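You operate a simulated robot arm through the tools that you are given. There is no shell and no other tool. Be economical: measure what you need, move in short steps, check, and stop when the job is done.

Carry out the task below with a simulated two-armed robot. There is one attempt and no reset: what you move stays moved.

JOB
Wipe the blue plate on the drainer clean and rack it at X24.
Fine: use the cloth there, wash it out under the tap, put it back, tap off.

The check looks at the end state, three seconds after you hand in, the way a careful person would. Anything else that was tipped, shoved, dropped, spilled or broken makes it a failure. Flat cloth is picked up by pressing the open fingertips on it (5 to 10 N) and closing them slowly along it; thin cloth reads only 2 to 8 mm in the jaws.

ROBOT AND FRAMES
Two 7-joint arms with fingered hands on one trunk that stands fixed in place. Base frame: the origin is at the foot of the trunk, x ahead of it, y to its left, z up; the work surface is at about z = 900. Units: mm, degrees, N and s.
The left shoulder is at [45, 269, 1366], the right one opposite. Payload 5 kg a hand.
The tool frame of a hand sits at the grasp point between the pads (the TCP): z along the fingers, y along the line on which they close. The tips reach 52 mm beyond it. The gripper opens to 176 mm. The gripper's body begins 61 mm behind the TCP. The gripper is a hand of 5 fingers: y runs from the thumb to the fingers, the wrist lies at [-26, -151, -269] in the tool frame, and closing takes about 1.5 s.
Orientation is that of the tool frame in the base frame, as [roll, pitch, yaw] about the fixed x, y, z axes, in that order (R = Rz(yaw) Ry(pitch) Rx(roll)). With the fingers straight down and the wrist toward the robot, the tool's x, y and z point along [0, 1, 0], [1, 0, 0] and [0, 0, -1] of the base frame.

CONTROLS
- The arms move only by the tool step_arm. It takes "left_moves", "right_moves" or both (then of equal length, played together; a hand with none holds still); each is a list of rows, each an object of numbers (a shift or turn left out is 0, a gripper value left out holds the last): "dx", "dy", "dz": the shift along the base's x, y, z in mm; "ax", "ay", "az": the turn, a rotation vector about the base's x, y, z in degrees; "claw": the gripper command, from -1 (shut) to 1 (fully open), values between in proportion. In form: [{"dx": .., "dy": .., "dz": .., "ax": .., "ay": .., "az": .., "claw": ..}, ...]. A call has 1 to 8 rows; each row is the pose to reach, as a shift and turn from the pose commanded when the call began. A row lasts 0.2 s, in which the tool goes at most 50 mm and 8.6 degrees; a call with a longer step from one row to the next is refused whole, and so is a gripper value outside its range. A pose out of reach is approached as far as the arm can. The call stops where the force on the tool passes 90 N (or 10 N more than at its start, if that is more) or the arm is blocked; 0.2 s more then pass. Each finger travels about 108 mm/s and halts on what it meets, pressing with about 34 N; the grip force reading is that of the motor and also rises with nothing between the fingers. The clock runs only during rows and for 0.2 s after the last one: add rows that repeat a pose to give the fingers time. It gives the time, the measured TCP pose, the force on the tool (base axes), the opening and the grip force at its end, in the units of the frame above (readings bear some noise), with the torque about the TCP (base axes, N m) and any sound that the robot's microphone picked up.
- Cameras (640 x 400 px; columns grow to the right, rows downward): "scene" is now at [126.5, 37.5, 1602.4]; the picture's right is [0.42, -0.91, -0.01], its down [-0.37, -0.16, -0.92] and it looks along [0.83, 0.38, -0.40] (base axes); focal length 300 px, centre (320, 200). "left" rides on the left gripper at [-102, -142, -203] in its tool frame; the picture's right is [-0.79, -0.29, 0.54], its down [0.56, -0.70, 0.44] and it looks along [0.25, 0.65, 0.72] (tool axes); focal length 275 px, centre (320, 200). "right" rides on the right gripper at [102, -142, -203] in its tool frame; the picture's right is [-0.79, 0.29, -0.54], its down [-0.56, -0.70, 0.44] and it looks along [-0.25, 0.65, 0.72] (tool axes); focal length 275 px, centre (320, 200). There is no depth. A picture from a camera that has moved, and an enlarged one, comes with that camera's place and axes in the base frame and with its lens.
- capture(camera): a new picture of that camera. No time passes.
- lift_body(by): slides the trunk up (or, below 0, down) by that many mm; the arms and the scene camera ride with it, the base frame stays. It gives what a move gives, with no picture.
- set_grasp(shape, hand): the hand has 5 fingers and takes this shape, open, in about a second: jaw (thumb against the fingers, like two jaws); tri (thumb and two fingers); tip (a fingertip pinch); poke (one finger out to press); point (the index stretched); flat (the hand flat); cup (the hand cupped); fist (a fist). The gripper value then closes the fingers along that shape, each until it touches; the sizes above hold for jaw. It gives what a move gives, with no picture.
- aim_head(pan, tilt): turns the head with the scene camera to pan (to the left, within 80 degrees either way) and tilt (down, from -29 to 69), counted from straight ahead of the robot. It gives what a move gives.
- zoom(camera, box): a new picture of the part [left, top, right, bottom] of that camera's present view, enlarged. No time passes.
- close_job(): hands the job in; it is judged then, once.

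Work in short steps. Places have to be worked out from the pictures, the camera data and where the tool is seen: move nearer, look again, correct. Check each grasp and each placing, and mend what went wrong. You have 120 turns and 86 pictures in all, those below and enlarged ones among them. Open the grippers and draw the arms clear of the work before you hand the job in, unless the task says otherwise; then end with one line.

The tools are called after "Request:" as a command line: name --argument value ..., lists and objects as JSON in quotes. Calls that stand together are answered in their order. step_arm: Moves the arms, as the interface text tells. Its arguments: {"type":"object","properties":{"left_moves":{"type":"array","items":{"type":"object","properties":{"dx":{"type":"number"},"dy":{"type":"number"},"dz":{"type":"number"},"ax":{"type":"number"},"ay":{"type":"number"},"az":{"type":"number"},"claw":{"type":"number"}}}},"right_moves":{"type":"array","items":{"type":"object","properties":{"dx":{"type":"number"},"dy":{"type":"number"},"dz":{"type":"number"},"ax":{"type":"number"},"ay":{"type":"number"},"az":{"type":"number"},"claw":{"type":"number"}}}}},"required":[]} The other tools are called the same way: lift_body (by) slides the trunk up or down; set_grasp (shape, hand) gives the hand a shape; aim_head (pan, tilt) turns the head that bears the scene camera; capture (camera) takes a picture; zoom (camera, box) takes an enlarged picture of a part of a camera's view; close_job () hands the job in.

At the start:

```text
clock: 0.0
left_tool_pos: [473.6, 463.1, 1416.0]
left_ee_rot: [-179.9, 0.0, 90.0]
left_force: [-0.4, -0.2, 0.0]
left_wrist_torque: [-0.02, -0.03, 0.0]
left_opening: 175.4
left_grasp_force: 0.2
left_shape: jaw
right_tool_pos: [775.5, -83.9, 1465.2]
right_ee_rot: [-179.8, 0.1, 89.9]
right_force: [-0.4, 0.5, 0.4]
right_wrist_torque: [0.02, -0.04, 0.01]
right_opening: 175.6
right_grasp_force: 0.1
right_shape: jaw
trunk travel left (down, up): [-525.0, 276.0]
head pan, tilt: [24.6, 22.9]
```

scene: 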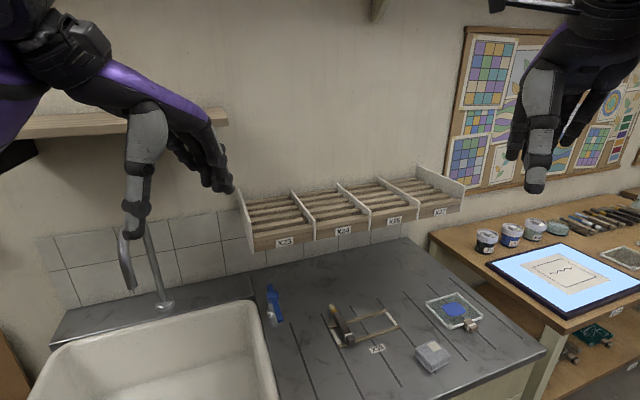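
right: 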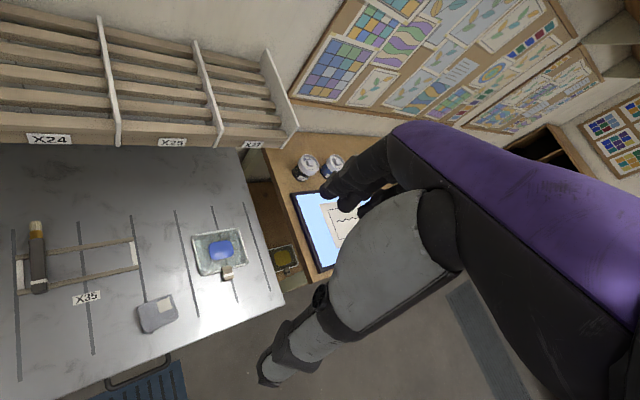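
left: 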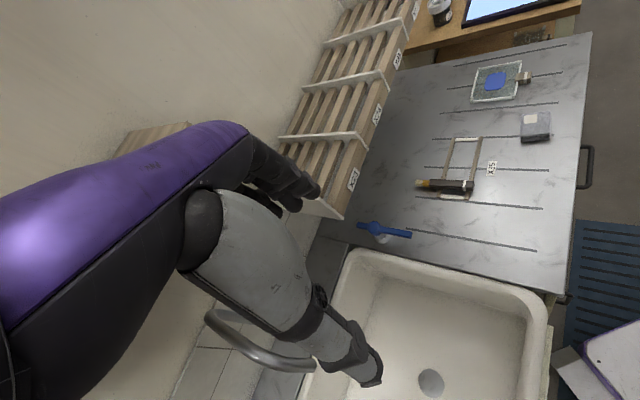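

The drainer shows a framed tile with a blue patch, a grey pad, a brush at X35, and a blue tap lever near the sink. I'll enlarge these to identify them.

Request:
zoom --camera "scene" --box '[240, 240, 560, 400]'

Request:
zoom --camera "right" --box '[0, 100, 320, 400]'

Request:
zoom --camera "left" --box '[280, 0, 600, 400]'

```text
2.00 times, centred on (400, 320) of scene
camera zoom: at [126.5, 37.5, 1602.4], right [0.42, -0.91, -0.01], down [-0.37, -0.16, -0.92], along [0.83, 0.38, -0.4], focal length 601 px, centre (160, -40)
```

zoom: 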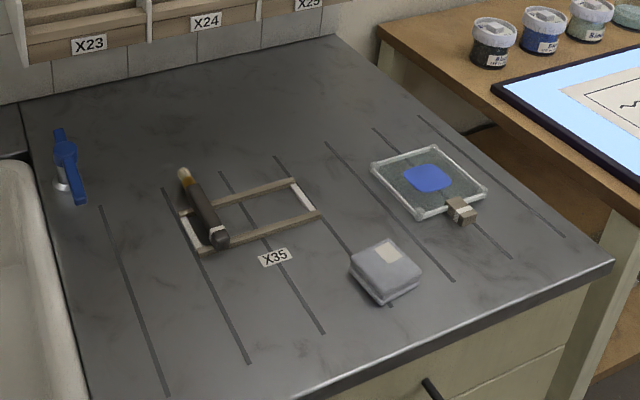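

```text
1.33 times, centred on (160, 250) of right
camera zoom: at [634.4, 19.9, 1668.1], right [0.29, -0.79, 0.54], down [-0.7, -0.56, -0.44], along [0.65, -0.25, -0.72], focal length 367 px, centre (533, 133)
```

zoom: 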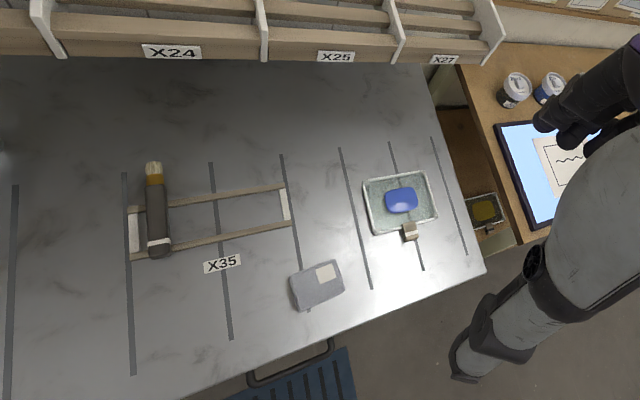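

```text
1.00 times, centred on (440, 200) of left (not enlarged: the box is as wide or as high as the picture)
camera zoom: at [330.4, 361.6, 1617.8], right [-0.29, -0.79, -0.54], down [-0.7, 0.56, -0.44], along [0.65, 0.25, -0.72], focal length 275 px, centre (200, 200)
```

zoom: 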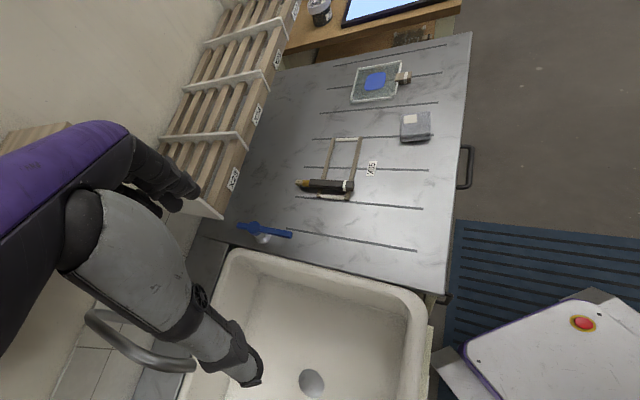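

The blue-inked plate is at about [957,-38], the cloth at about [756,5] and the X24 label at about [856,298,1170]. Next I'll look closely at the rack, the sink and the tap.

Request:
zoom --camera "scene" --box '[230, 150, 480, 260]'

Request:
aim_head --pan 40 --tilt 40

Request:
capture --camera "scene"

```text
2.56 times, centred on (355, 205) of scene
camera zoom: at [126.5, 37.5, 1602.4], right [0.42, -0.91, -0.01], down [-0.37, -0.16, -0.92], along [0.83, 0.38, -0.4], focal length 769 px, centre (230, 187)
```

zoom: 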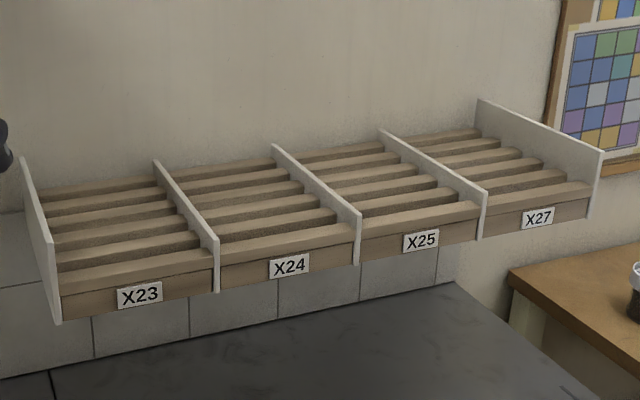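

```text
clock: 0.8
left_tool_pos: [450.3, 463.5, 1422.3]
left_ee_rot: [179.0, -0.1, 90.0]
left_force: [-3.0, 0.1, 0.7]
left_wrist_torque: [0.02, -0.36, 0.08]
left_opening: 176.0
left_grasp_force: 0.1
left_shape: jaw
right_tool_pos: [752.6, -83.6, 1480.7]
right_ee_rot: [179.0, 0.0, 90.0]
right_force: [-3.0, 0.1, 1.8]
right_wrist_torque: [-0.04, -0.33, -0.03]
right_opening: 175.9
right_grasp_force: 0.0
right_shape: jaw
trunk travel left (down, up): [-525.0, 276.0]
head pan, tilt: [40.0, 40.0]
```

```text
78 pictures are left
camera scene: at [102.6, 53.4, 1576.5], right [0.64, -0.77, -0.01], down [-0.5, -0.41, -0.76], along [0.58, 0.49, -0.65], focal length 300 px, centre (320, 200)
```

scene: 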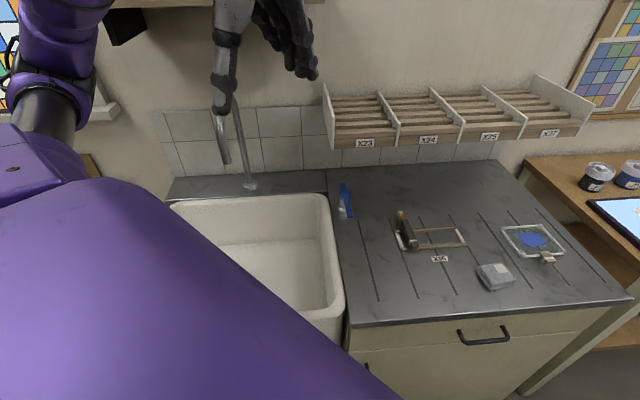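

The scene is clear: the counter is turned about 45° to the base. I'll zoom on the cloth and plate, the lever and the spout.

Request:
zoom --camera "scene" --box '[460, 210, 580, 300]'

Request:
zoom --camera "scene" --box '[180, 100, 380, 240]'

Request:
capture --camera "left"

```text
4.44 times, centred on (520, 255) of scene
camera zoom: at [102.6, 53.4, 1576.5], right [0.64, -0.77, -0.01], down [-0.5, -0.41, -0.76], along [0.58, 0.49, -0.65], focal length 1335 px, centre (-569, -44)
```

zoom: 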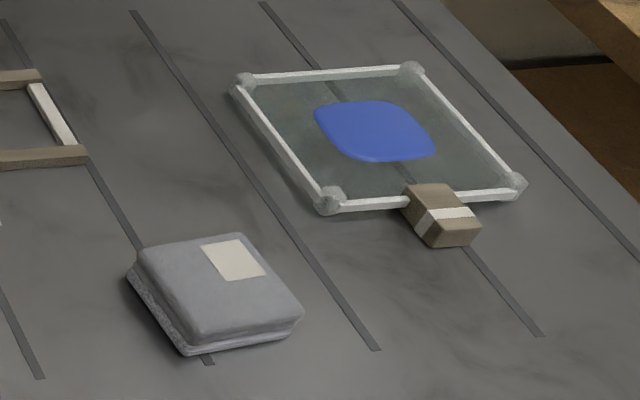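

```text
2.86 times, centred on (280, 170) of scene
camera zoom: at [102.6, 53.4, 1576.5], right [0.64, -0.77, -0.01], down [-0.5, -0.41, -0.76], along [0.58, 0.49, -0.65], focal length 858 px, centre (434, 286)
```

zoom: 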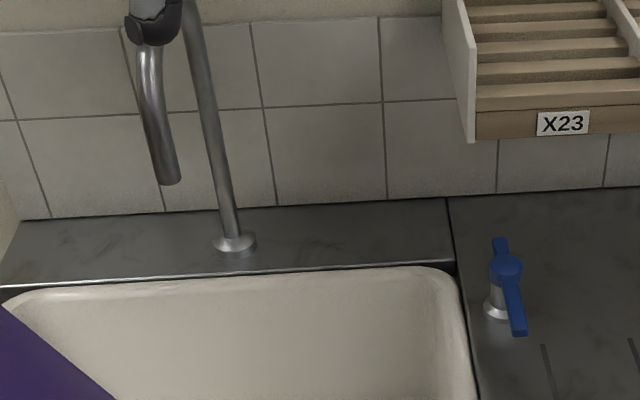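

```text
75 pictures are left
camera left: at [304.3, 361.5, 1622.8], right [-0.28, -0.79, -0.55], down [-0.7, 0.56, -0.45], along [0.66, 0.25, -0.7], focal length 275 px, centre (320, 200)
```

left: 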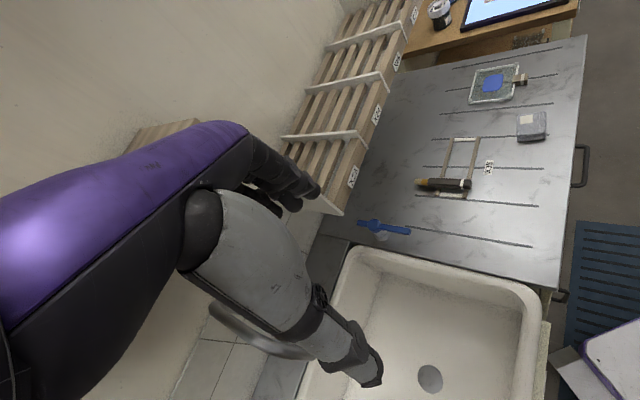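

The counter axes are turned 45°. The tap lever is near [717,475] and the spout tip is probably near [445,655,1145]. I'll draw the right arm clear and bring the left hand lower to look at the lever.

Request:
step_arm --right_moves '[{"dx": -30, "dy": -38}, {"dx": -60, "dy": -76}, {"dx": -90, "dy": -114}, {"dx": -120, "dy": -152}, {"dx": -150, "dy": -190}, {"dx": -180, "dy": -228}, {"dx": -200, "dy": -260}]' --left_moves '[{"dz": -35}, {"dz": -70}, {"dz": -105}, {"dz": -140}, {"dz": -175}, {"dz": -210}, {"dz": -230, "dy": -30}]'

Request:
capture --camera "left"

Request:
capture --camera "scene"

```text
clock: 2.4
left_tool_pos: [513.5, 451.2, 1206.8]
left_ee_rot: [179.9, -0.1, 89.9]
left_force: [2.9, 1.5, 1.2]
left_wrist_torque: [-0.09, 0.47, -0.06]
left_opening: 176.0
left_grasp_force: 0.0
left_shape: jaw
left hand out of reach, approached as far as the arm can: row 4, 5, 6, 7
right_tool_pos: [559.4, -345.2, 1472.4]
right_ee_rot: [179.6, 0.0, 89.9]
right_force: [3.5, -1.6, -3.5]
right_wrist_torque: [0.17, 0.45, 0.07]
right_opening: 175.8
right_grasp_force: 0.1
right_shape: jaw
trunk travel left (down, up): [-525.0, 276.0]
head pan, tilt: [40.0, 40.0]
```

```text
74 pictures are left
camera left: at [370.0, 349.4, 1409.9], right [-0.29, -0.79, -0.54], down [-0.7, 0.56, -0.44], along [0.65, 0.25, -0.71], focal length 275 px, centre (320, 200)
```

left: 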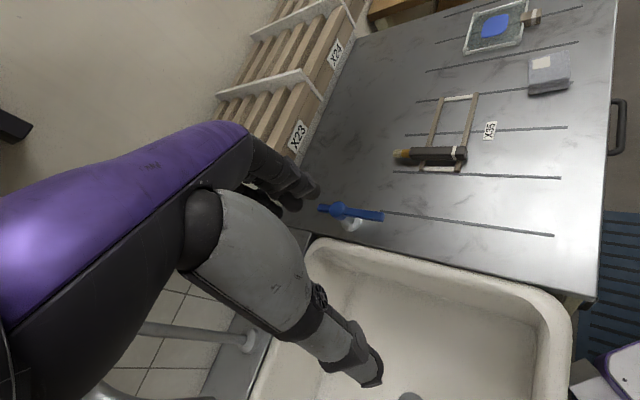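

```text
73 pictures are left
camera scene: at [111.4, 52.1, 1575.3], right [0.64, -0.77, -0.01], down [-0.51, -0.41, -0.76], along [0.58, 0.49, -0.65], focal length 300 px, centre (320, 200)
```

scene: 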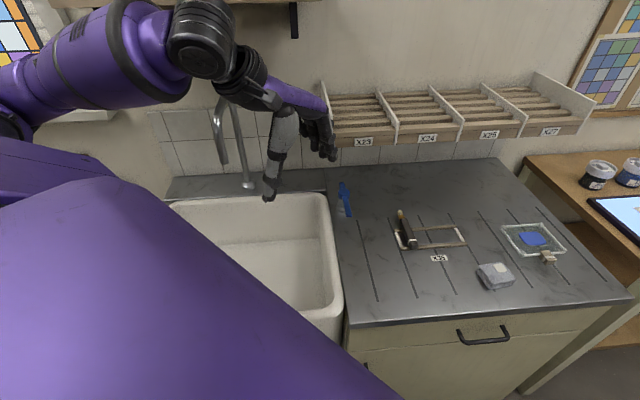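

The lever bar is along the wall normal with its pivot at about [718,464,945], its front end near [662,405] and its rear end near [781,523]. I'll zoom on it for its construction before pushing.

Request:
zoom --camera "left" --box '[290, 180, 410, 255]'

Request:
zoom --camera "scene" --box '[310, 165, 390, 225]'

```text
5.33 times, centred on (350, 218) of left
camera zoom: at [370.0, 349.4, 1409.9], right [-0.29, -0.79, -0.54], down [-0.7, 0.56, -0.44], along [0.65, 0.25, -0.71], focal length 1468 px, centre (160, 107)
```

zoom: 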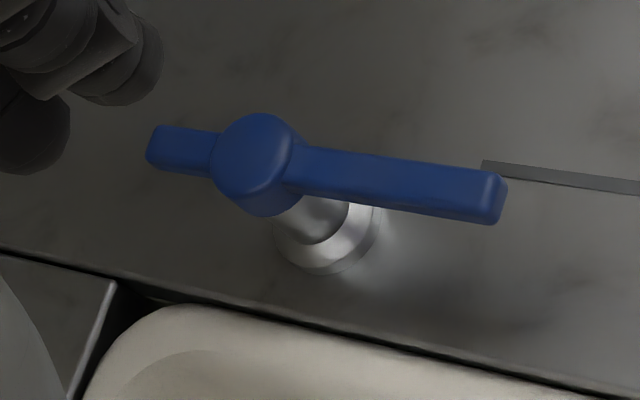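

```text
6.67 times, centred on (350, 195) of scene
camera zoom: at [111.4, 52.1, 1575.3], right [0.64, -0.77, -0.01], down [-0.51, -0.41, -0.76], along [0.58, 0.49, -0.65], focal length 2002 px, centre (120, 233)
```

zoom: 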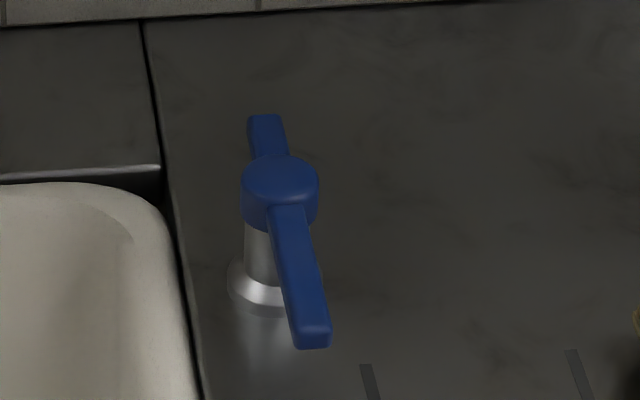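

The hub top is at z≈979 with the bar at about 955–972: the front arm is ~100 mm long, ending near [650,400], and the rear arm is ~50 mm. I'll close the left hand, tilt it 20° forward and descend to the sink side of the front arm, stopping above it first.

Request:
step_arm --left_moves '[{"dx": 30, "dz": -20, "ay": -4, "claw": -1}, {"dx": 60, "dz": -50, "ay": -8, "claw": -1}, {"dx": 90, "dz": -80, "ay": -12, "claw": -1}, {"dx": 110, "dz": -110, "ay": -16, "claw": -1}, {"dx": 120, "dz": -130, "ay": -20, "claw": -1}, {"dx": 120, "dz": -130, "ay": -20, "claw": -1}, {"dx": 120, "dz": -130, "ay": -20, "claw": -1}, {"dx": 120, "dz": -130, "ay": -20, "claw": -1}]'

Request:
capture --camera "left"

Request:
capture --camera "scene"

```text
clock: 4.2
left_tool_pos: [630.5, 452.0, 1078.5]
left_ee_rot: [159.3, -0.1, 89.9]
left_force: [0.6, -0.7, -0.2]
left_wrist_torque: [0.03, 0.02, 0.01]
left_opening: 0.0
left_grasp_force: 33.8
left_shape: jaw
right_tool_pos: [556.6, -343.5, 1477.2]
right_ee_rot: [179.3, 0.0, 89.9]
right_force: [0.1, -0.5, -0.4]
right_wrist_torque: [0.05, 0.01, -0.01]
right_opening: 175.8
right_grasp_force: 0.1
right_shape: jaw
trunk travel left (down, up): [-525.0, 276.0]
head pan, tilt: [40.0, 40.0]
```

```text
70 pictures are left
camera left: at [424.9, 351.1, 1219.1], right [-0.08, -0.79, -0.61], down [-0.5, 0.56, -0.66], along [0.86, 0.25, -0.44], focal length 275 px, centre (320, 200)
```

left: 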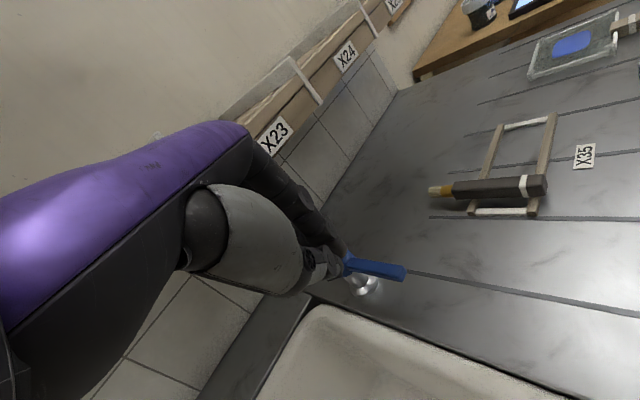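

```text
69 pictures are left
camera scene: at [107.1, 53.0, 1575.9], right [0.64, -0.77, -0.01], down [-0.5, -0.41, -0.76], along [0.58, 0.49, -0.65], focal length 300 px, centre (320, 200)
```

scene: 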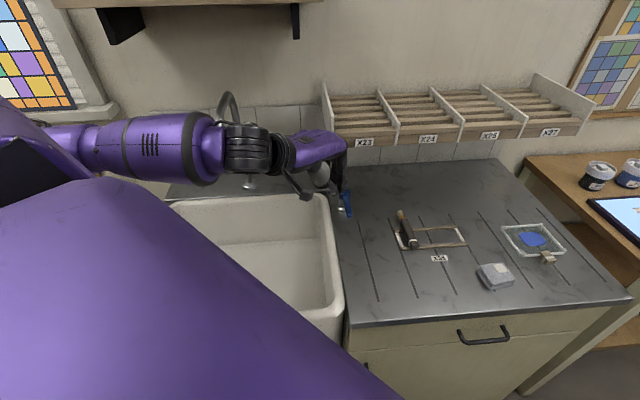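

The tip is at about [648,452,1030], 38 mm on the sink side of the bar. I'll shift a bit further to that side and lower to bar height.

Request:
step_arm --left_moves '[{"dx": -22, "dy": 22, "dz": -10}, {"dx": -22, "dy": 22, "dz": -50}, {"dx": -22, "dy": 22, "dz": -82}, {"dx": -22, "dy": 22, "dz": -82}]'

Request:
zoom --camera "left" --box '[260, 180, 480, 320]'

Request:
zoom --camera "scene" --box '[280, 120, 400, 240]'

```text
clock: 5.2
left_tool_pos: [609.8, 474.2, 996.3]
left_ee_rot: [159.5, 0.1, 89.8]
left_force: [1.0, -0.8, -0.4]
left_wrist_torque: [0.0, 0.05, -0.02]
left_opening: 0.0
left_grasp_force: 33.4
left_shape: jaw
right_tool_pos: [556.8, -344.2, 1477.0]
right_ee_rot: [179.4, 0.1, 89.9]
right_force: [0.9, -0.9, -1.4]
right_wrist_torque: [0.07, 0.12, 0.05]
right_opening: 176.0
right_grasp_force: 0.0
right_shape: jaw
trunk travel left (down, up): [-525.0, 276.0]
head pan, tilt: [40.0, 40.0]
```

```text
2.86 times, centred on (370, 250) of left
camera zoom: at [403.2, 372.5, 1137.0], right [-0.08, -0.79, -0.61], down [-0.5, 0.56, -0.66], along [0.86, 0.25, -0.44], focal length 786 px, centre (177, 57)
```

zoom: 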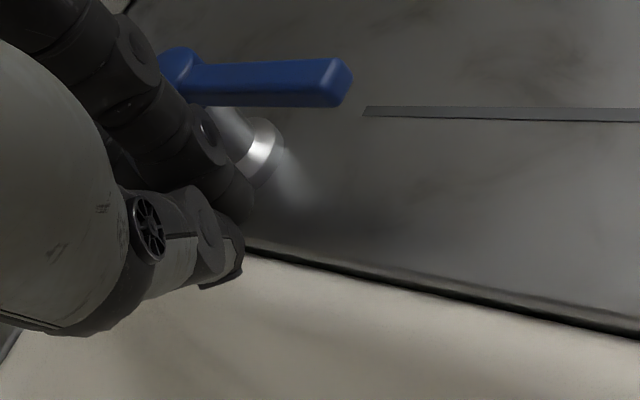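

```text
3.33 times, centred on (340, 180) of scene
camera zoom: at [107.7, 52.8, 1575.9], right [0.64, -0.77, -0.01], down [-0.5, -0.41, -0.76], along [0.58, 0.49, -0.65], focal length 1001 px, centre (253, 267)
```

zoom: 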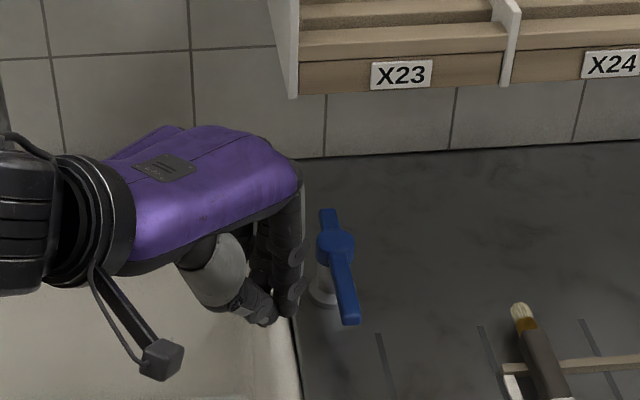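

The fingers are beside the bar at its height. I'll push toward +u in small steps and watch the force.

Request:
step_arm --left_moves '[{"dx": 15, "dy": -15}, {"dx": 30, "dy": -30}, {"dx": 42, "dy": -42}, {"dx": 52, "dy": -52}, {"dx": 60, "dy": -60}]'

Request:
zoom --camera "scene" --box '[280, 120, 400, 240]'

```text
clock: 6.4
left_tool_pos: [666.5, 415.1, 997.3]
left_ee_rot: [159.3, 0.0, 90.1]
left_force: [0.1, -0.3, 0.1]
left_wrist_torque: [0.02, 0.05, 0.01]
left_opening: 0.0
left_grasp_force: 33.8
left_shape: jaw
right_tool_pos: [556.5, -344.8, 1476.9]
right_ee_rot: [179.3, 0.1, 89.9]
right_force: [-0.3, 0.1, 0.6]
right_wrist_torque: [0.06, 0.03, 0.03]
right_opening: 175.9
right_grasp_force: 0.0
right_shape: jaw
trunk travel left (down, up): [-525.0, 276.0]
head pan, tilt: [40.0, 40.0]
```

```text
3.33 times, centred on (340, 180) of scene
camera zoom: at [107.0, 53.1, 1575.9], right [0.64, -0.77, -0.01], down [-0.5, -0.41, -0.76], along [0.58, 0.49, -0.65], focal length 1001 px, centre (253, 267)
```

zoom: 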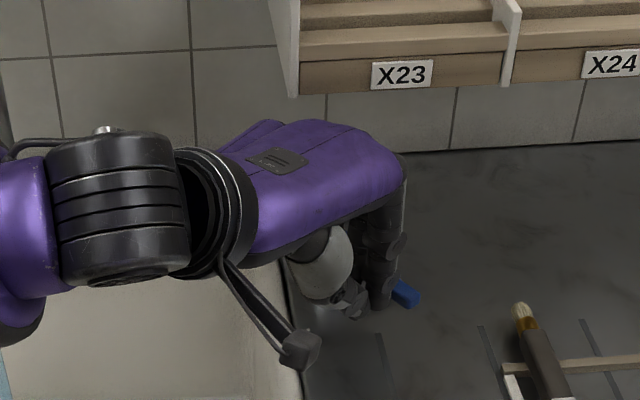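

The lever turns freely (about 35° so far), with no water sound yet. I'll continue along the arc.

Request:
step_arm --left_moves '[{"dx": 12, "dy": -9}, {"dx": 24, "dy": -16}, {"dx": 36, "dy": -20}]'

Request:
capture --camera "scene"

Request:
capture --camera "left"

```text
clock: 7.2
left_tool_pos: [703.1, 395.1, 996.8]
left_ee_rot: [159.3, 0.0, 90.0]
left_force: [-1.1, -0.3, -0.3]
left_wrist_torque: [-0.01, 0.06, 0.06]
left_opening: 0.0
left_grasp_force: 33.8
left_shape: jaw
right_tool_pos: [556.5, -343.7, 1477.4]
right_ee_rot: [179.4, 0.0, 89.9]
right_force: [1.0, 0.2, -0.6]
right_wrist_torque: [0.04, 0.08, 0.02]
right_opening: 175.8
right_grasp_force: 0.0
right_shape: jaw
trunk travel left (down, up): [-525.0, 276.0]
head pan, tilt: [40.0, 40.0]
```

```text
65 pictures are left
camera scene: at [107.6, 53.0, 1575.8], right [0.64, -0.77, -0.01], down [-0.5, -0.41, -0.76], along [0.58, 0.49, -0.65], focal length 300 px, centre (320, 200)
```

scene: 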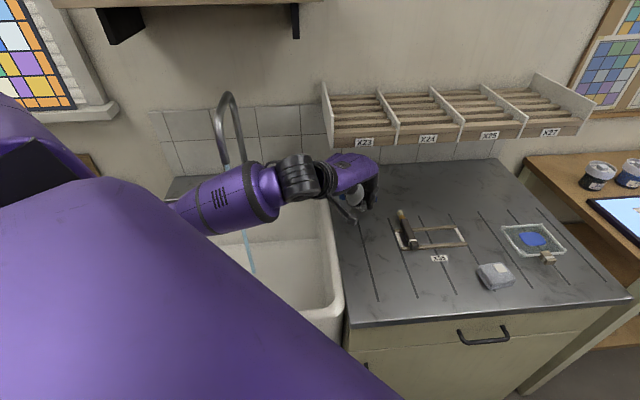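

```text
64 pictures are left
camera left: at [497.8, 293.7, 1137.1], right [-0.08, -0.79, -0.61], down [-0.5, 0.56, -0.66], along [0.86, 0.25, -0.44], focal length 275 px, centre (320, 200)
```

left: 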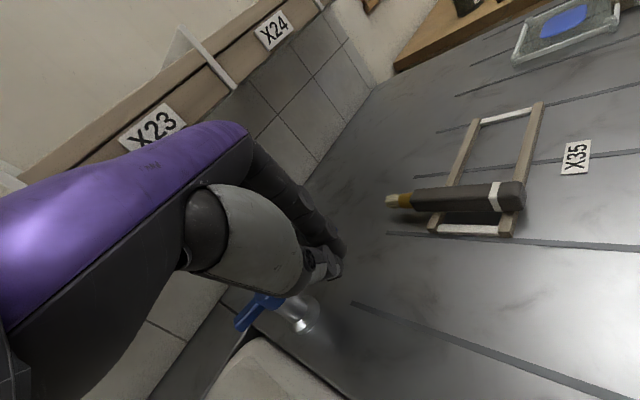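

Water is running: the stream is visible in the sink under the spout at about [445,651]. I'll back the hand off the lever and straighten the tilt.

Request:
step_arm --left_moves '[{"dx": -22, "dy": -22, "dz": 10}, {"dx": -45, "dy": -45, "dz": 35}, {"dx": -45, "dy": -75, "dz": 75, "ay": 4}, {"dx": -40, "dy": -110, "dz": 105, "ay": 8}, {"dx": -30, "dy": -150, "dz": 125, "ay": 12}, {"dx": -20, "dy": -190, "dz": 135, "ay": 16}, {"dx": -10, "dy": -230, "dz": 140, "ay": 20, "claw": 0}, {"dx": 0, "dy": -270, "dz": 140, "ay": 20, "claw": 0.3}]'

Request:
step_arm --left_moves '[{"dx": 8, "dy": -30, "az": -8, "claw": 0.3}, {"dx": 15, "dy": -60, "az": -16, "claw": 0.3}, {"dx": 20, "dy": -80, "az": -24, "claw": 0.3}, {"dx": 25, "dy": -100, "az": -32, "dz": -20, "claw": 0.3}, {"dx": 30, "dy": -120, "az": -38, "dz": -40, "claw": 0.3}, {"dx": 30, "dy": -120, "az": -38, "dz": -40, "claw": 0.3}]'

Request:
capture --camera "left"

Request:
capture --camera "scene"

```text
clock: 9.0
left_tool_pos: [702.8, 123.5, 1138.2]
left_ee_rot: [179.3, -0.1, 90.0]
left_force: [1.0, -1.1, 0.1]
left_wrist_torque: [0.13, 0.02, 0.02]
left_opening: 88.2
left_grasp_force: 0.1
left_shape: jaw
right_tool_pos: [557.3, -346.1, 1475.8]
right_ee_rot: [179.4, -0.1, 89.8]
right_force: [0.0, -2.6, -0.3]
right_wrist_torque: [0.35, 0.03, 0.04]
right_opening: 175.6
right_grasp_force: 0.1
right_shape: jaw
trunk travel left (down, up): [-525.0, 276.0]
head pan, tilt: [40.0, 40.0]
```

```text
clock: 10.4
left_tool_pos: [732.5, 7.0, 1097.1]
left_ee_rot: [179.2, 0.0, 51.8]
left_force: [-0.8, 1.1, -0.4]
left_wrist_torque: [0.0, -0.03, 0.02]
left_opening: 114.0
left_grasp_force: 0.0
left_shape: jaw
right_tool_pos: [554.9, -343.7, 1475.7]
right_ee_rot: [179.3, 0.0, 89.9]
right_force: [-0.5, 1.0, 0.3]
right_wrist_torque: [-0.04, 0.03, 0.0]
right_opening: 176.0
right_grasp_force: 0.1
right_shape: jaw
trunk travel left (down, up): [-525.0, 276.0]
head pan, tilt: [40.0, 40.0]
```

```text
63 pictures are left
camera left: at [554.6, 15.8, 1298.1], right [-0.71, -0.45, -0.54], down [-0.2, 0.87, -0.45], along [0.68, -0.21, -0.71], focal length 275 px, centre (320, 200)
```

left: 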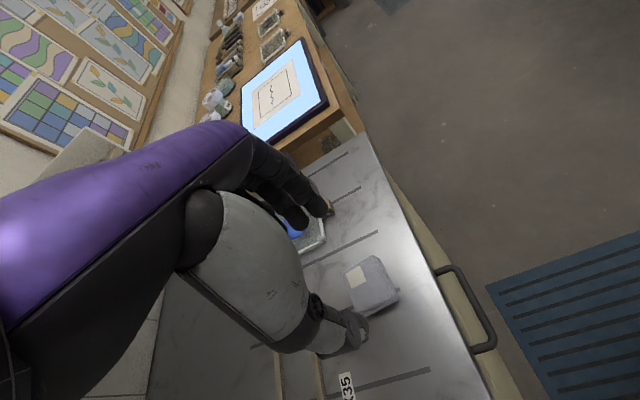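

```text
62 pictures are left
camera scene: at [106.8, 53.5, 1575.9], right [0.64, -0.77, -0.01], down [-0.5, -0.41, -0.76], along [0.58, 0.49, -0.65], focal length 300 px, centre (320, 200)
```

scene: 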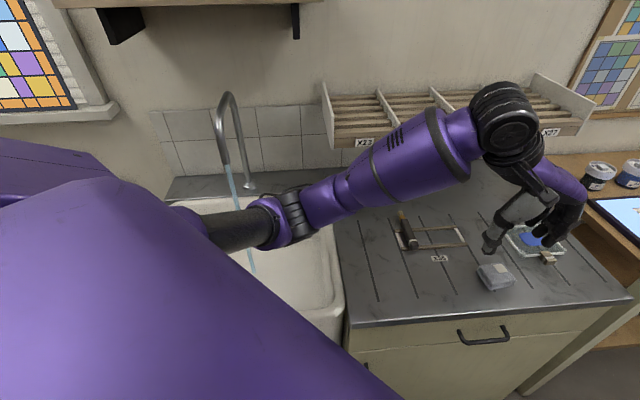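

The cloth is centred at [751,3], about 70×60 mm, with its sides along the 45° axes and its top at about z 920. I'll lower the open hand around it with tips at about z 908.

Request:
step_arm --left_moves '[{"dx": 18, "dy": -4, "dz": -30}, {"dx": 18, "dy": -4, "dz": -65}, {"dx": 18, "dy": -4, "dz": -100}, {"dx": 18, "dy": -4, "dz": -120}, {"dx": 18, "dy": -4, "dz": -136}, {"dx": 18, "dy": -4, "dz": -136}]'

Request:
zoom --camera "left" --box '[260, 180, 460, 380]'

Request:
zoom --camera "scene" --box '[440, 160, 580, 300]'

```text
clock: 11.8
left_tool_pos: [750.8, 3.4, 959.5]
left_ee_rot: [179.3, 0.0, 52.0]
left_force: [-0.7, -0.1, -0.4]
left_wrist_torque: [-0.04, 0.0, 0.02]
left_opening: 114.2
left_grasp_force: 0.0
left_shape: jaw
right_tool_pos: [555.2, -343.1, 1476.9]
right_ee_rot: [179.4, 0.1, 89.9]
right_force: [-0.5, -0.5, 0.0]
right_wrist_torque: [0.0, -0.03, -0.04]
right_opening: 175.9
right_grasp_force: 0.1
right_shape: jaw
trunk travel left (down, up): [-525.0, 276.0]
head pan, tilt: [40.0, 40.0]
```

```text
2.00 times, centred on (360, 280) of left
camera zoom: at [572.2, 11.6, 1162.5], right [-0.71, -0.45, -0.54], down [-0.21, 0.87, -0.45], along [0.68, -0.21, -0.71], focal length 551 px, centre (240, 40)
```

zoom: 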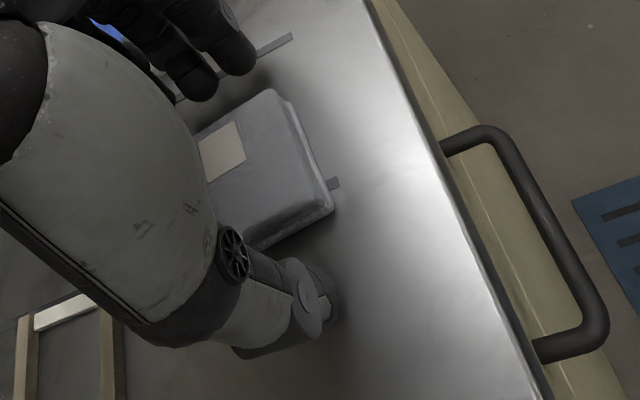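

```text
2.86 times, centred on (510, 230) of scene
camera zoom: at [107.0, 53.4, 1575.9], right [0.64, -0.77, -0.01], down [-0.5, -0.41, -0.76], along [0.58, 0.49, -0.65], focal length 858 px, centre (-223, 114)
```

zoom: 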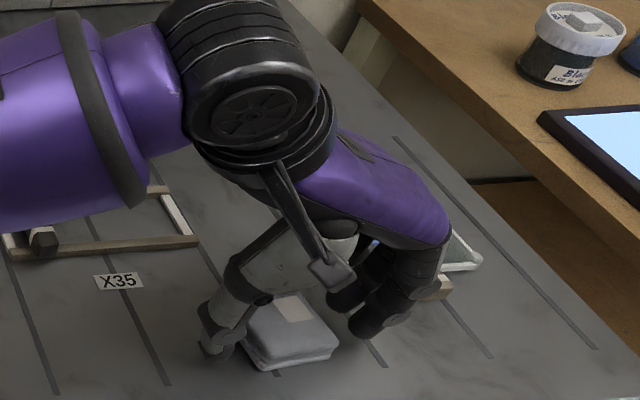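

The thumb and fingers straddle the cloth. I'll close on it.

Request:
step_arm --left_moves '[{"claw": 0.0}, {"claw": -0.2}, {"claw": -0.4}, {"claw": -0.7}, {"claw": -1}, {"claw": -1}, {"claw": -1}, {"claw": -1}]'

Request:
zoom --camera "left" --box '[260, 180, 460, 380]'

```text
clock: 13.6
left_tool_pos: [750.0, 3.0, 961.8]
left_ee_rot: [179.4, 0.0, 52.0]
left_force: [0.1, 0.2, -0.3]
left_wrist_torque: [-0.01, -0.02, -0.02]
left_opening: 63.7
left_grasp_force: 34.4
left_shape: jaw
right_tool_pos: [556.6, -344.0, 1477.0]
right_ee_rot: [179.3, 0.0, 89.9]
right_force: [-0.1, 0.2, 0.5]
right_wrist_torque: [0.0, -0.01, 0.01]
right_opening: 176.0
right_grasp_force: 0.1
right_shape: jaw
trunk travel left (down, up): [-525.0, 276.0]
head pan, tilt: [40.0, 40.0]
```

```text
2.00 times, centred on (360, 280) of left
camera zoom: at [572.4, 11.4, 1162.6], right [-0.71, -0.45, -0.54], down [-0.21, 0.87, -0.45], along [0.68, -0.21, -0.71], focal length 551 px, centre (240, 40)
```

zoom: 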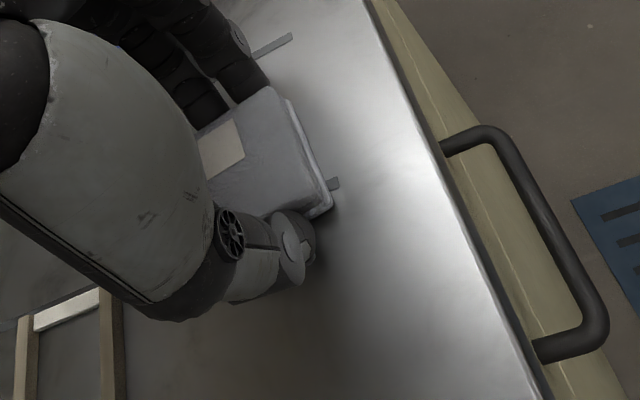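

The grip is solid at 64 mm. I'll lift the cloth and carry it over the plate.

Request:
step_arm --left_moves '[{"dz": 30}, {"dz": 60}, {"dz": 80, "dx": 40, "dy": -8}, {"dz": 80, "dx": 85, "dy": -18}, {"dz": 80, "dx": 130, "dy": -28}, {"dz": 80, "dx": 175, "dy": -37}, {"dz": 80, "dx": 207, "dy": -43}, {"dz": 80, "dx": 207, "dy": -43}]'

Request:
capture --camera "left"

Request:
zoom --camera "scene" --box '[440, 160, 600, 300]'

```text
clock: 15.4
left_tool_pos: [957.7, -40.4, 1039.4]
left_ee_rot: [179.4, 0.0, 52.0]
left_force: [0.3, -0.6, -0.1]
left_wrist_torque: [0.01, 0.01, -0.02]
left_opening: 63.6
left_grasp_force: 34.4
left_shape: jaw
right_tool_pos: [556.0, -343.4, 1477.5]
right_ee_rot: [179.3, 0.2, 90.0]
right_force: [0.0, 0.8, 0.8]
right_wrist_torque: [-0.06, -0.02, 0.01]
right_opening: 175.6
right_grasp_force: 0.0
right_shape: jaw
trunk travel left (down, up): [-525.0, 276.0]
head pan, tilt: [40.0, 40.0]
```

```text
58 pictures are left
camera left: at [780.4, -31.5, 1241.5], right [-0.71, -0.45, -0.54], down [-0.21, 0.87, -0.45], along [0.68, -0.21, -0.71], focal length 275 px, centre (320, 200)
```

left: 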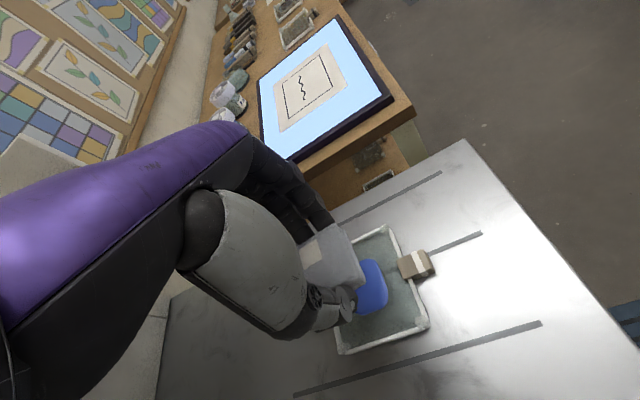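

```text
2.86 times, centred on (520, 230) of scene
camera zoom: at [107.2, 53.7, 1575.9], right [0.64, -0.77, -0.01], down [-0.5, -0.41, -0.76], along [0.58, 0.49, -0.65], focal length 858 px, centre (-251, 114)
```

zoom: 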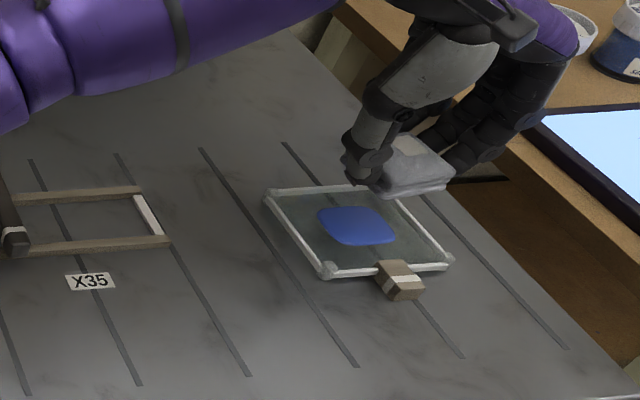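

The cloth is centred over the blob (blob centre [957,-42], about 65×50 mm). I'll descend to near contact.

Request:
step_arm --left_moves '[{"dz": -30, "dy": -1}, {"dz": -55, "dy": -1}, {"dz": -62, "dy": -1}, {"dz": -67, "dy": -1}, {"dz": -67, "dy": -1}]'

```text
clock: 16.6
left_tool_pos: [957.0, -42.3, 973.7]
left_ee_rot: [179.3, -0.1, 52.0]
left_force: [-0.3, 0.7, 1.4]
left_wrist_torque: [-0.03, -0.14, 0.02]
left_opening: 63.7
left_grasp_force: 34.3
left_shape: jaw
right_tool_pos: [555.2, -344.8, 1477.0]
right_ee_rot: [179.3, 0.0, 89.9]
right_force: [-0.1, 0.8, 0.5]
right_wrist_torque: [0.01, 0.0, 0.0]
right_opening: 176.0
right_grasp_force: 0.1
right_shape: jaw
trunk travel left (down, up): [-525.0, 276.0]
head pan, tilt: [40.0, 40.0]
```

Force is just beginning to rise (1.4 N) at z 973.7. I'll go a few mm lower.

Request:
step_arm --left_moves '[{"dz": -2}, {"dz": -3}, {"dz": -4}, {"dz": -4}]'

```text
clock: 17.6
left_tool_pos: [956.9, -41.6, 973.1]
left_ee_rot: [179.1, -0.2, 52.0]
left_force: [1.3, 3.9, 22.6]
left_wrist_torque: [0.0, -0.31, 0.11]
left_opening: 64.9
left_grasp_force: 34.0
left_shape: jaw
right_tool_pos: [555.3, -342.9, 1478.1]
right_ee_rot: [179.3, 0.1, 89.9]
right_force: [0.1, 0.2, 0.3]
right_wrist_torque: [0.02, -0.01, 0.07]
right_opening: 176.2
right_grasp_force: 0.1
right_shape: jaw
trunk travel left (down, up): [-525.0, 276.0]
head pan, tilt: [40.0, 40.0]
```

Contact is firm at 22 N. I'll ease to about 10 N and make small strokes along u and n.

Request:
step_arm --left_moves '[{"dz": 2}, {"dz": 2, "dx": 8, "dy": -8}, {"dz": 2, "dx": 13, "dy": -13}, {"dz": 2, "dx": 4, "dy": -4}, {"dz": 2, "dx": -6, "dy": 6}, {"dz": 2, "dx": -13, "dy": 13}, {"dz": 2, "dx": -5, "dy": 5}, {"dz": 2}]'

Request:
zoom --camera "left" --box '[260, 180, 500, 380]'

```text
clock: 19.4
left_tool_pos: [956.3, -41.4, 972.8]
left_ee_rot: [179.2, -0.1, 52.2]
left_force: [-2.1, 3.4, 14.8]
left_wrist_torque: [0.01, -0.1, 0.01]
left_opening: 65.4
left_grasp_force: 34.1
left_shape: jaw
right_tool_pos: [553.9, -343.0, 1478.1]
right_ee_rot: [179.1, 0.2, 89.9]
right_force: [-1.1, -0.5, 0.6]
right_wrist_torque: [-0.03, -0.05, -0.01]
right_opening: 176.0
right_grasp_force: 0.0
right_shape: jaw
trunk travel left (down, up): [-525.0, 276.0]
head pan, tilt: [40.0, 40.0]
```

```text
2.00 times, centred on (380, 280) of left
camera zoom: at [778.7, -32.3, 1173.9], right [-0.71, -0.45, -0.54], down [-0.21, 0.87, -0.45], along [0.68, -0.21, -0.71], focal length 551 px, centre (200, 40)
```

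zoom: 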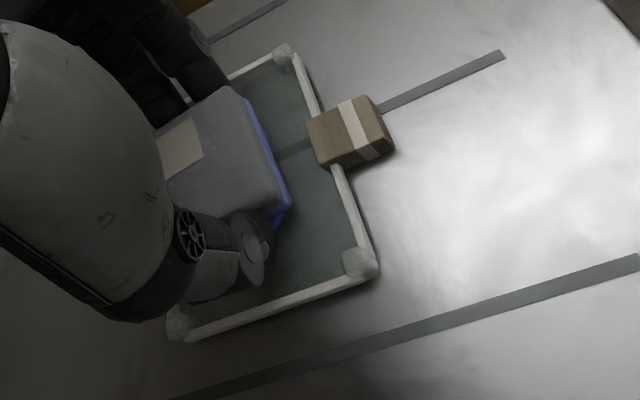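

The plate stays put and ink shows at the cloth's front edge. Next come strokes along n, then a loop.

Request:
step_arm --left_moves '[{"dx": -6, "dy": -6}, {"dx": -12, "dy": -12}, {"dx": -12, "dy": -12}, {"dx": -4, "dy": -4}, {"dx": 4, "dy": 4}, {"dx": 11, "dy": 11}, {"dx": 4, "dy": 4}, {"dx": -10, "dy": -10}]'

Request:
step_arm --left_moves '[{"dx": 8, "dy": -8}, {"dx": 13, "dy": -13}, {"dx": 18, "dy": -2}, {"dx": 10, "dy": 8}, {"dx": 0, "dy": 18}, {"dx": -8, "dy": 16}, {"dx": -13, "dy": 13}, {"dx": 0, "dy": 0}]'

Request:
step_arm --left_moves '[{"dz": 25}, {"dz": 60, "dx": 10, "dy": 20}, {"dz": 80, "dx": 20, "dy": 60}, {"dz": 80, "dx": 20, "dy": 100}]'

Request:
zoom --camera "scene" --box '[460, 190, 600, 290]'

```text
clock: 21.2
left_tool_pos: [947.0, -53.3, 971.6]
left_ee_rot: [179.4, -0.1, 52.0]
left_force: [-0.2, 1.5, 13.9]
left_wrist_torque: [-0.05, -0.26, 0.04]
left_opening: 65.0
left_grasp_force: 34.5
left_shape: jaw
right_tool_pos: [554.1, -344.7, 1478.3]
right_ee_rot: [179.2, 0.0, 89.8]
right_force: [-0.2, -0.7, 0.3]
right_wrist_torque: [0.15, 0.0, 0.02]
right_opening: 176.0
right_grasp_force: 0.1
right_shape: jaw
trunk travel left (down, up): [-525.0, 276.0]
head pan, tilt: [40.0, 40.0]
```

```text
clock: 23.0
left_tool_pos: [947.1, -52.9, 972.6]
left_ee_rot: [179.3, -0.2, 52.0]
left_force: [-3.1, 2.5, 14.0]
left_wrist_torque: [0.13, 0.05, -0.04]
left_opening: 65.3
left_grasp_force: 34.0
left_shape: jaw
right_tool_pos: [555.2, -345.6, 1476.3]
right_ee_rot: [179.3, 0.0, 89.8]
right_force: [1.2, -1.3, -0.9]
right_wrist_torque: [0.16, 0.04, -0.01]
right_opening: 175.7
right_grasp_force: 0.0
right_shape: jaw
trunk travel left (down, up): [-525.0, 276.0]
head pan, tilt: [40.0, 40.0]
```

```text
clock: 24.0
left_tool_pos: [966.4, 48.5, 1053.2]
left_ee_rot: [179.3, 0.0, 52.0]
left_force: [-0.4, -0.7, 2.2]
left_wrist_torque: [0.14, -0.1, 0.02]
left_opening: 65.1
left_grasp_force: 34.0
left_shape: jaw
right_tool_pos: [554.4, -341.5, 1478.6]
right_ee_rot: [179.3, 0.2, 90.0]
right_force: [-0.6, 3.0, 1.2]
right_wrist_torque: [-0.37, -0.02, -0.03]
right_opening: 176.0
right_grasp_force: 0.1
right_shape: jaw
trunk travel left (down, up): [-525.0, 276.0]
head pan, tilt: [40.0, 40.0]
```

```text
4.00 times, centred on (530, 240) of scene
camera zoom: at [107.0, 55.1, 1575.8], right [0.64, -0.77, -0.01], down [-0.5, -0.41, -0.76], along [0.58, 0.49, -0.65], focal length 1201 px, centre (-520, 40)
```

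zoom: 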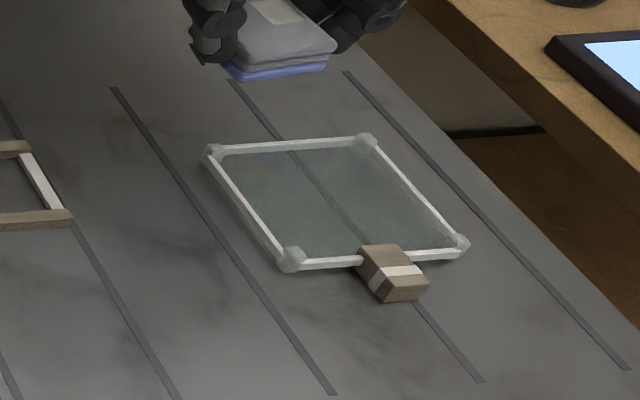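

The plate is clean and the ink is now on the cloth's lower layer. I'll carry the cloth back toward the robot and around to the sink, turning the hand so it comes from the shoulder side.

Request:
step_arm --left_moves '[{"dx": -45, "dy": 15, "dz": 10, "az": 7}, {"dx": -90, "dy": 30, "dz": 25, "az": 14}, {"dx": -135, "dy": 45, "dz": 40, "az": 21}, {"dx": -180, "dy": 60, "dz": 55, "az": 29}, {"dx": -225, "dy": 75, "dz": 65, "az": 37}, {"dx": -265, "dy": 95, "dz": 70, "az": 45}, {"dx": -295, "dy": 130, "dz": 70, "az": 53}, {"dx": -320, "dy": 170, "dz": 70, "az": 61}]'

Request:
step_arm --left_moves '[{"dx": -15, "dy": 40, "az": 7}, {"dx": -30, "dy": 80, "az": 15}, {"dx": -45, "dy": 120, "az": 22}, {"dx": -60, "dy": 160, "az": 22}, {"dx": -75, "dy": 200, "az": 22}, {"dx": -85, "dy": 240, "az": 22}, {"dx": -95, "dy": 280, "az": 22}, {"dx": -95, "dy": 280, "az": 22}]'

Request:
capture --camera "left"

Request:
capture --camera "scene"

```text
clock: 25.8
left_tool_pos: [653.4, 195.7, 1122.1]
left_ee_rot: [179.5, -1.0, 112.3]
left_force: [7.8, 9.0, 0.6]
left_wrist_torque: [-0.94, 0.93, -0.15]
left_opening: 64.4
left_grasp_force: 34.2
left_shape: jaw
right_tool_pos: [564.6, -368.7, 1466.2]
right_ee_rot: [179.8, -0.8, 89.4]
right_force: [6.3, -22.5, -7.0]
right_wrist_torque: [2.75, 0.85, 0.31]
right_opening: 175.8
right_grasp_force: 0.0
right_shape: jaw
trunk travel left (down, up): [-525.0, 276.0]
head pan, tilt: [40.0, 40.0]
```

```text
clock: 27.6
left_tool_pos: [554.7, 495.7, 1122.9]
left_ee_rot: [179.3, -0.1, 134.9]
left_force: [-0.1, -2.4, -0.7]
left_wrist_torque: [0.28, 0.06, 0.07]
left_opening: 64.4
left_grasp_force: 34.2
left_shape: jaw
right_tool_pos: [558.2, -348.0, 1472.5]
right_ee_rot: [179.5, -0.2, 89.7]
right_force: [2.8, -3.3, -1.1]
right_wrist_torque: [0.34, 0.31, 0.11]
right_opening: 175.8
right_grasp_force: 0.0
right_shape: jaw
trunk travel left (down, up): [-525.0, 276.0]
head pan, tilt: [40.0, 40.0]
```

```text
54 pictures are left
camera left: at [523.0, 320.1, 1323.5], right [0.36, -0.76, -0.55], down [-0.89, -0.1, -0.45], along [0.29, 0.65, -0.71], focal length 275 px, centre (320, 200)
```

left: 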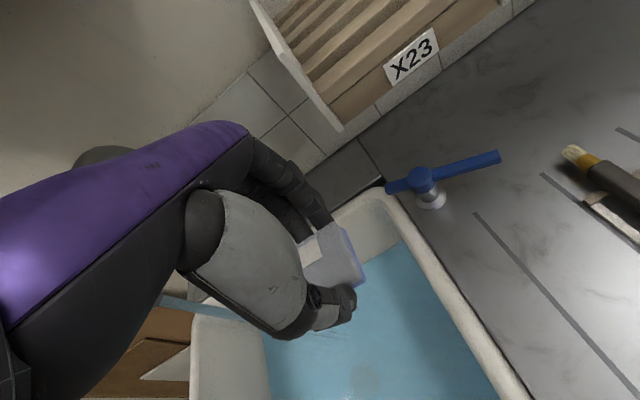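

```text
53 pictures are left
camera scene: at [109.4, 48.5, 1575.9], right [0.64, -0.77, -0.01], down [-0.5, -0.41, -0.76], along [0.58, 0.49, -0.65], focal length 300 px, centre (320, 200)
```

scene: 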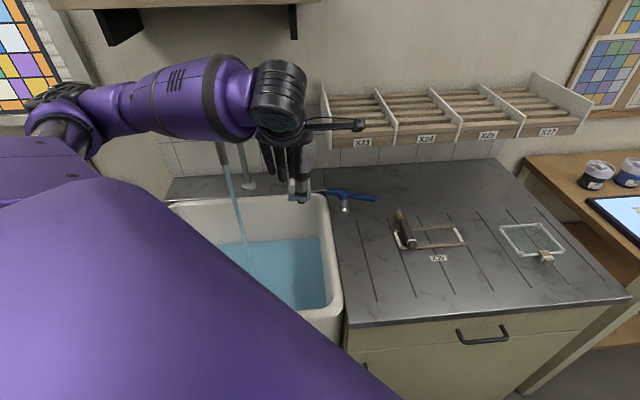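

The sink is collecting water, so I need to be brisk. The stream triangulates to [447,641]. I'll tilt the hand 40° sideways so the cloth pokes under the stream while the hand stays beside the spout.

Request:
step_arm --left_moves '[{"ax": 5.6, "ay": 5.6, "dz": -35}, {"ax": 11.3, "ay": 11.3, "dz": -75}, {"ax": 17, "ay": 17, "dz": -110}, {"ax": 22.6, "ay": 22.6, "dz": -138}, {"ax": 28.3, "ay": 28.3, "dx": -20, "dy": 30, "dz": -138}, {"ax": 28.3, "ay": 28.3, "dx": -45, "dy": 65, "dz": -138}]'

Request:
capture --camera "left"

Request:
capture --camera "scene"

```text
clock: 29.0
left_tool_pos: [506.6, 566.3, 983.5]
left_ee_rot: [179.2, -39.9, 135.1]
left_force: [-0.3, 0.9, -0.8]
left_wrist_torque: [-0.13, -0.05, 0.04]
left_opening: 64.5
left_grasp_force: 34.1
left_shape: jaw
right_tool_pos: [556.6, -340.1, 1477.7]
right_ee_rot: [179.2, 0.1, 89.9]
right_force: [-0.6, 2.6, 0.6]
right_wrist_torque: [-0.31, -0.07, -0.04]
right_opening: 176.1
right_grasp_force: 0.1
right_shape: jaw
trunk travel left (down, up): [-525.0, 276.0]
head pan, tilt: [40.0, 40.0]
```

```text
52 pictures are left
camera left: at [550.7, 316.0, 1072.1], right [-0.02, -0.38, -0.93], down [-1.0, 0.01, 0.01], along [0.01, 0.93, -0.38], focal length 275 px, centre (320, 200)
```

left: 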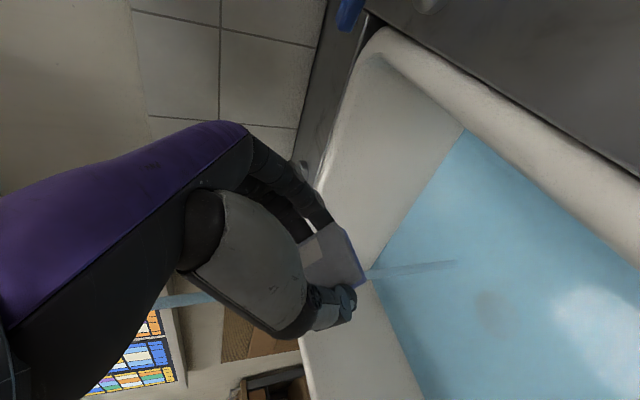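

```text
51 pictures are left
camera scene: at [106.7, 55.6, 1575.9], right [0.64, -0.77, -0.01], down [-0.5, -0.41, -0.76], along [0.58, 0.49, -0.65], focal length 300 px, centre (320, 200)
```

scene: 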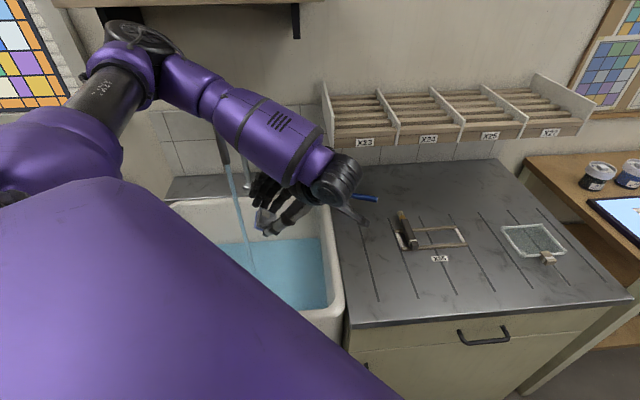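

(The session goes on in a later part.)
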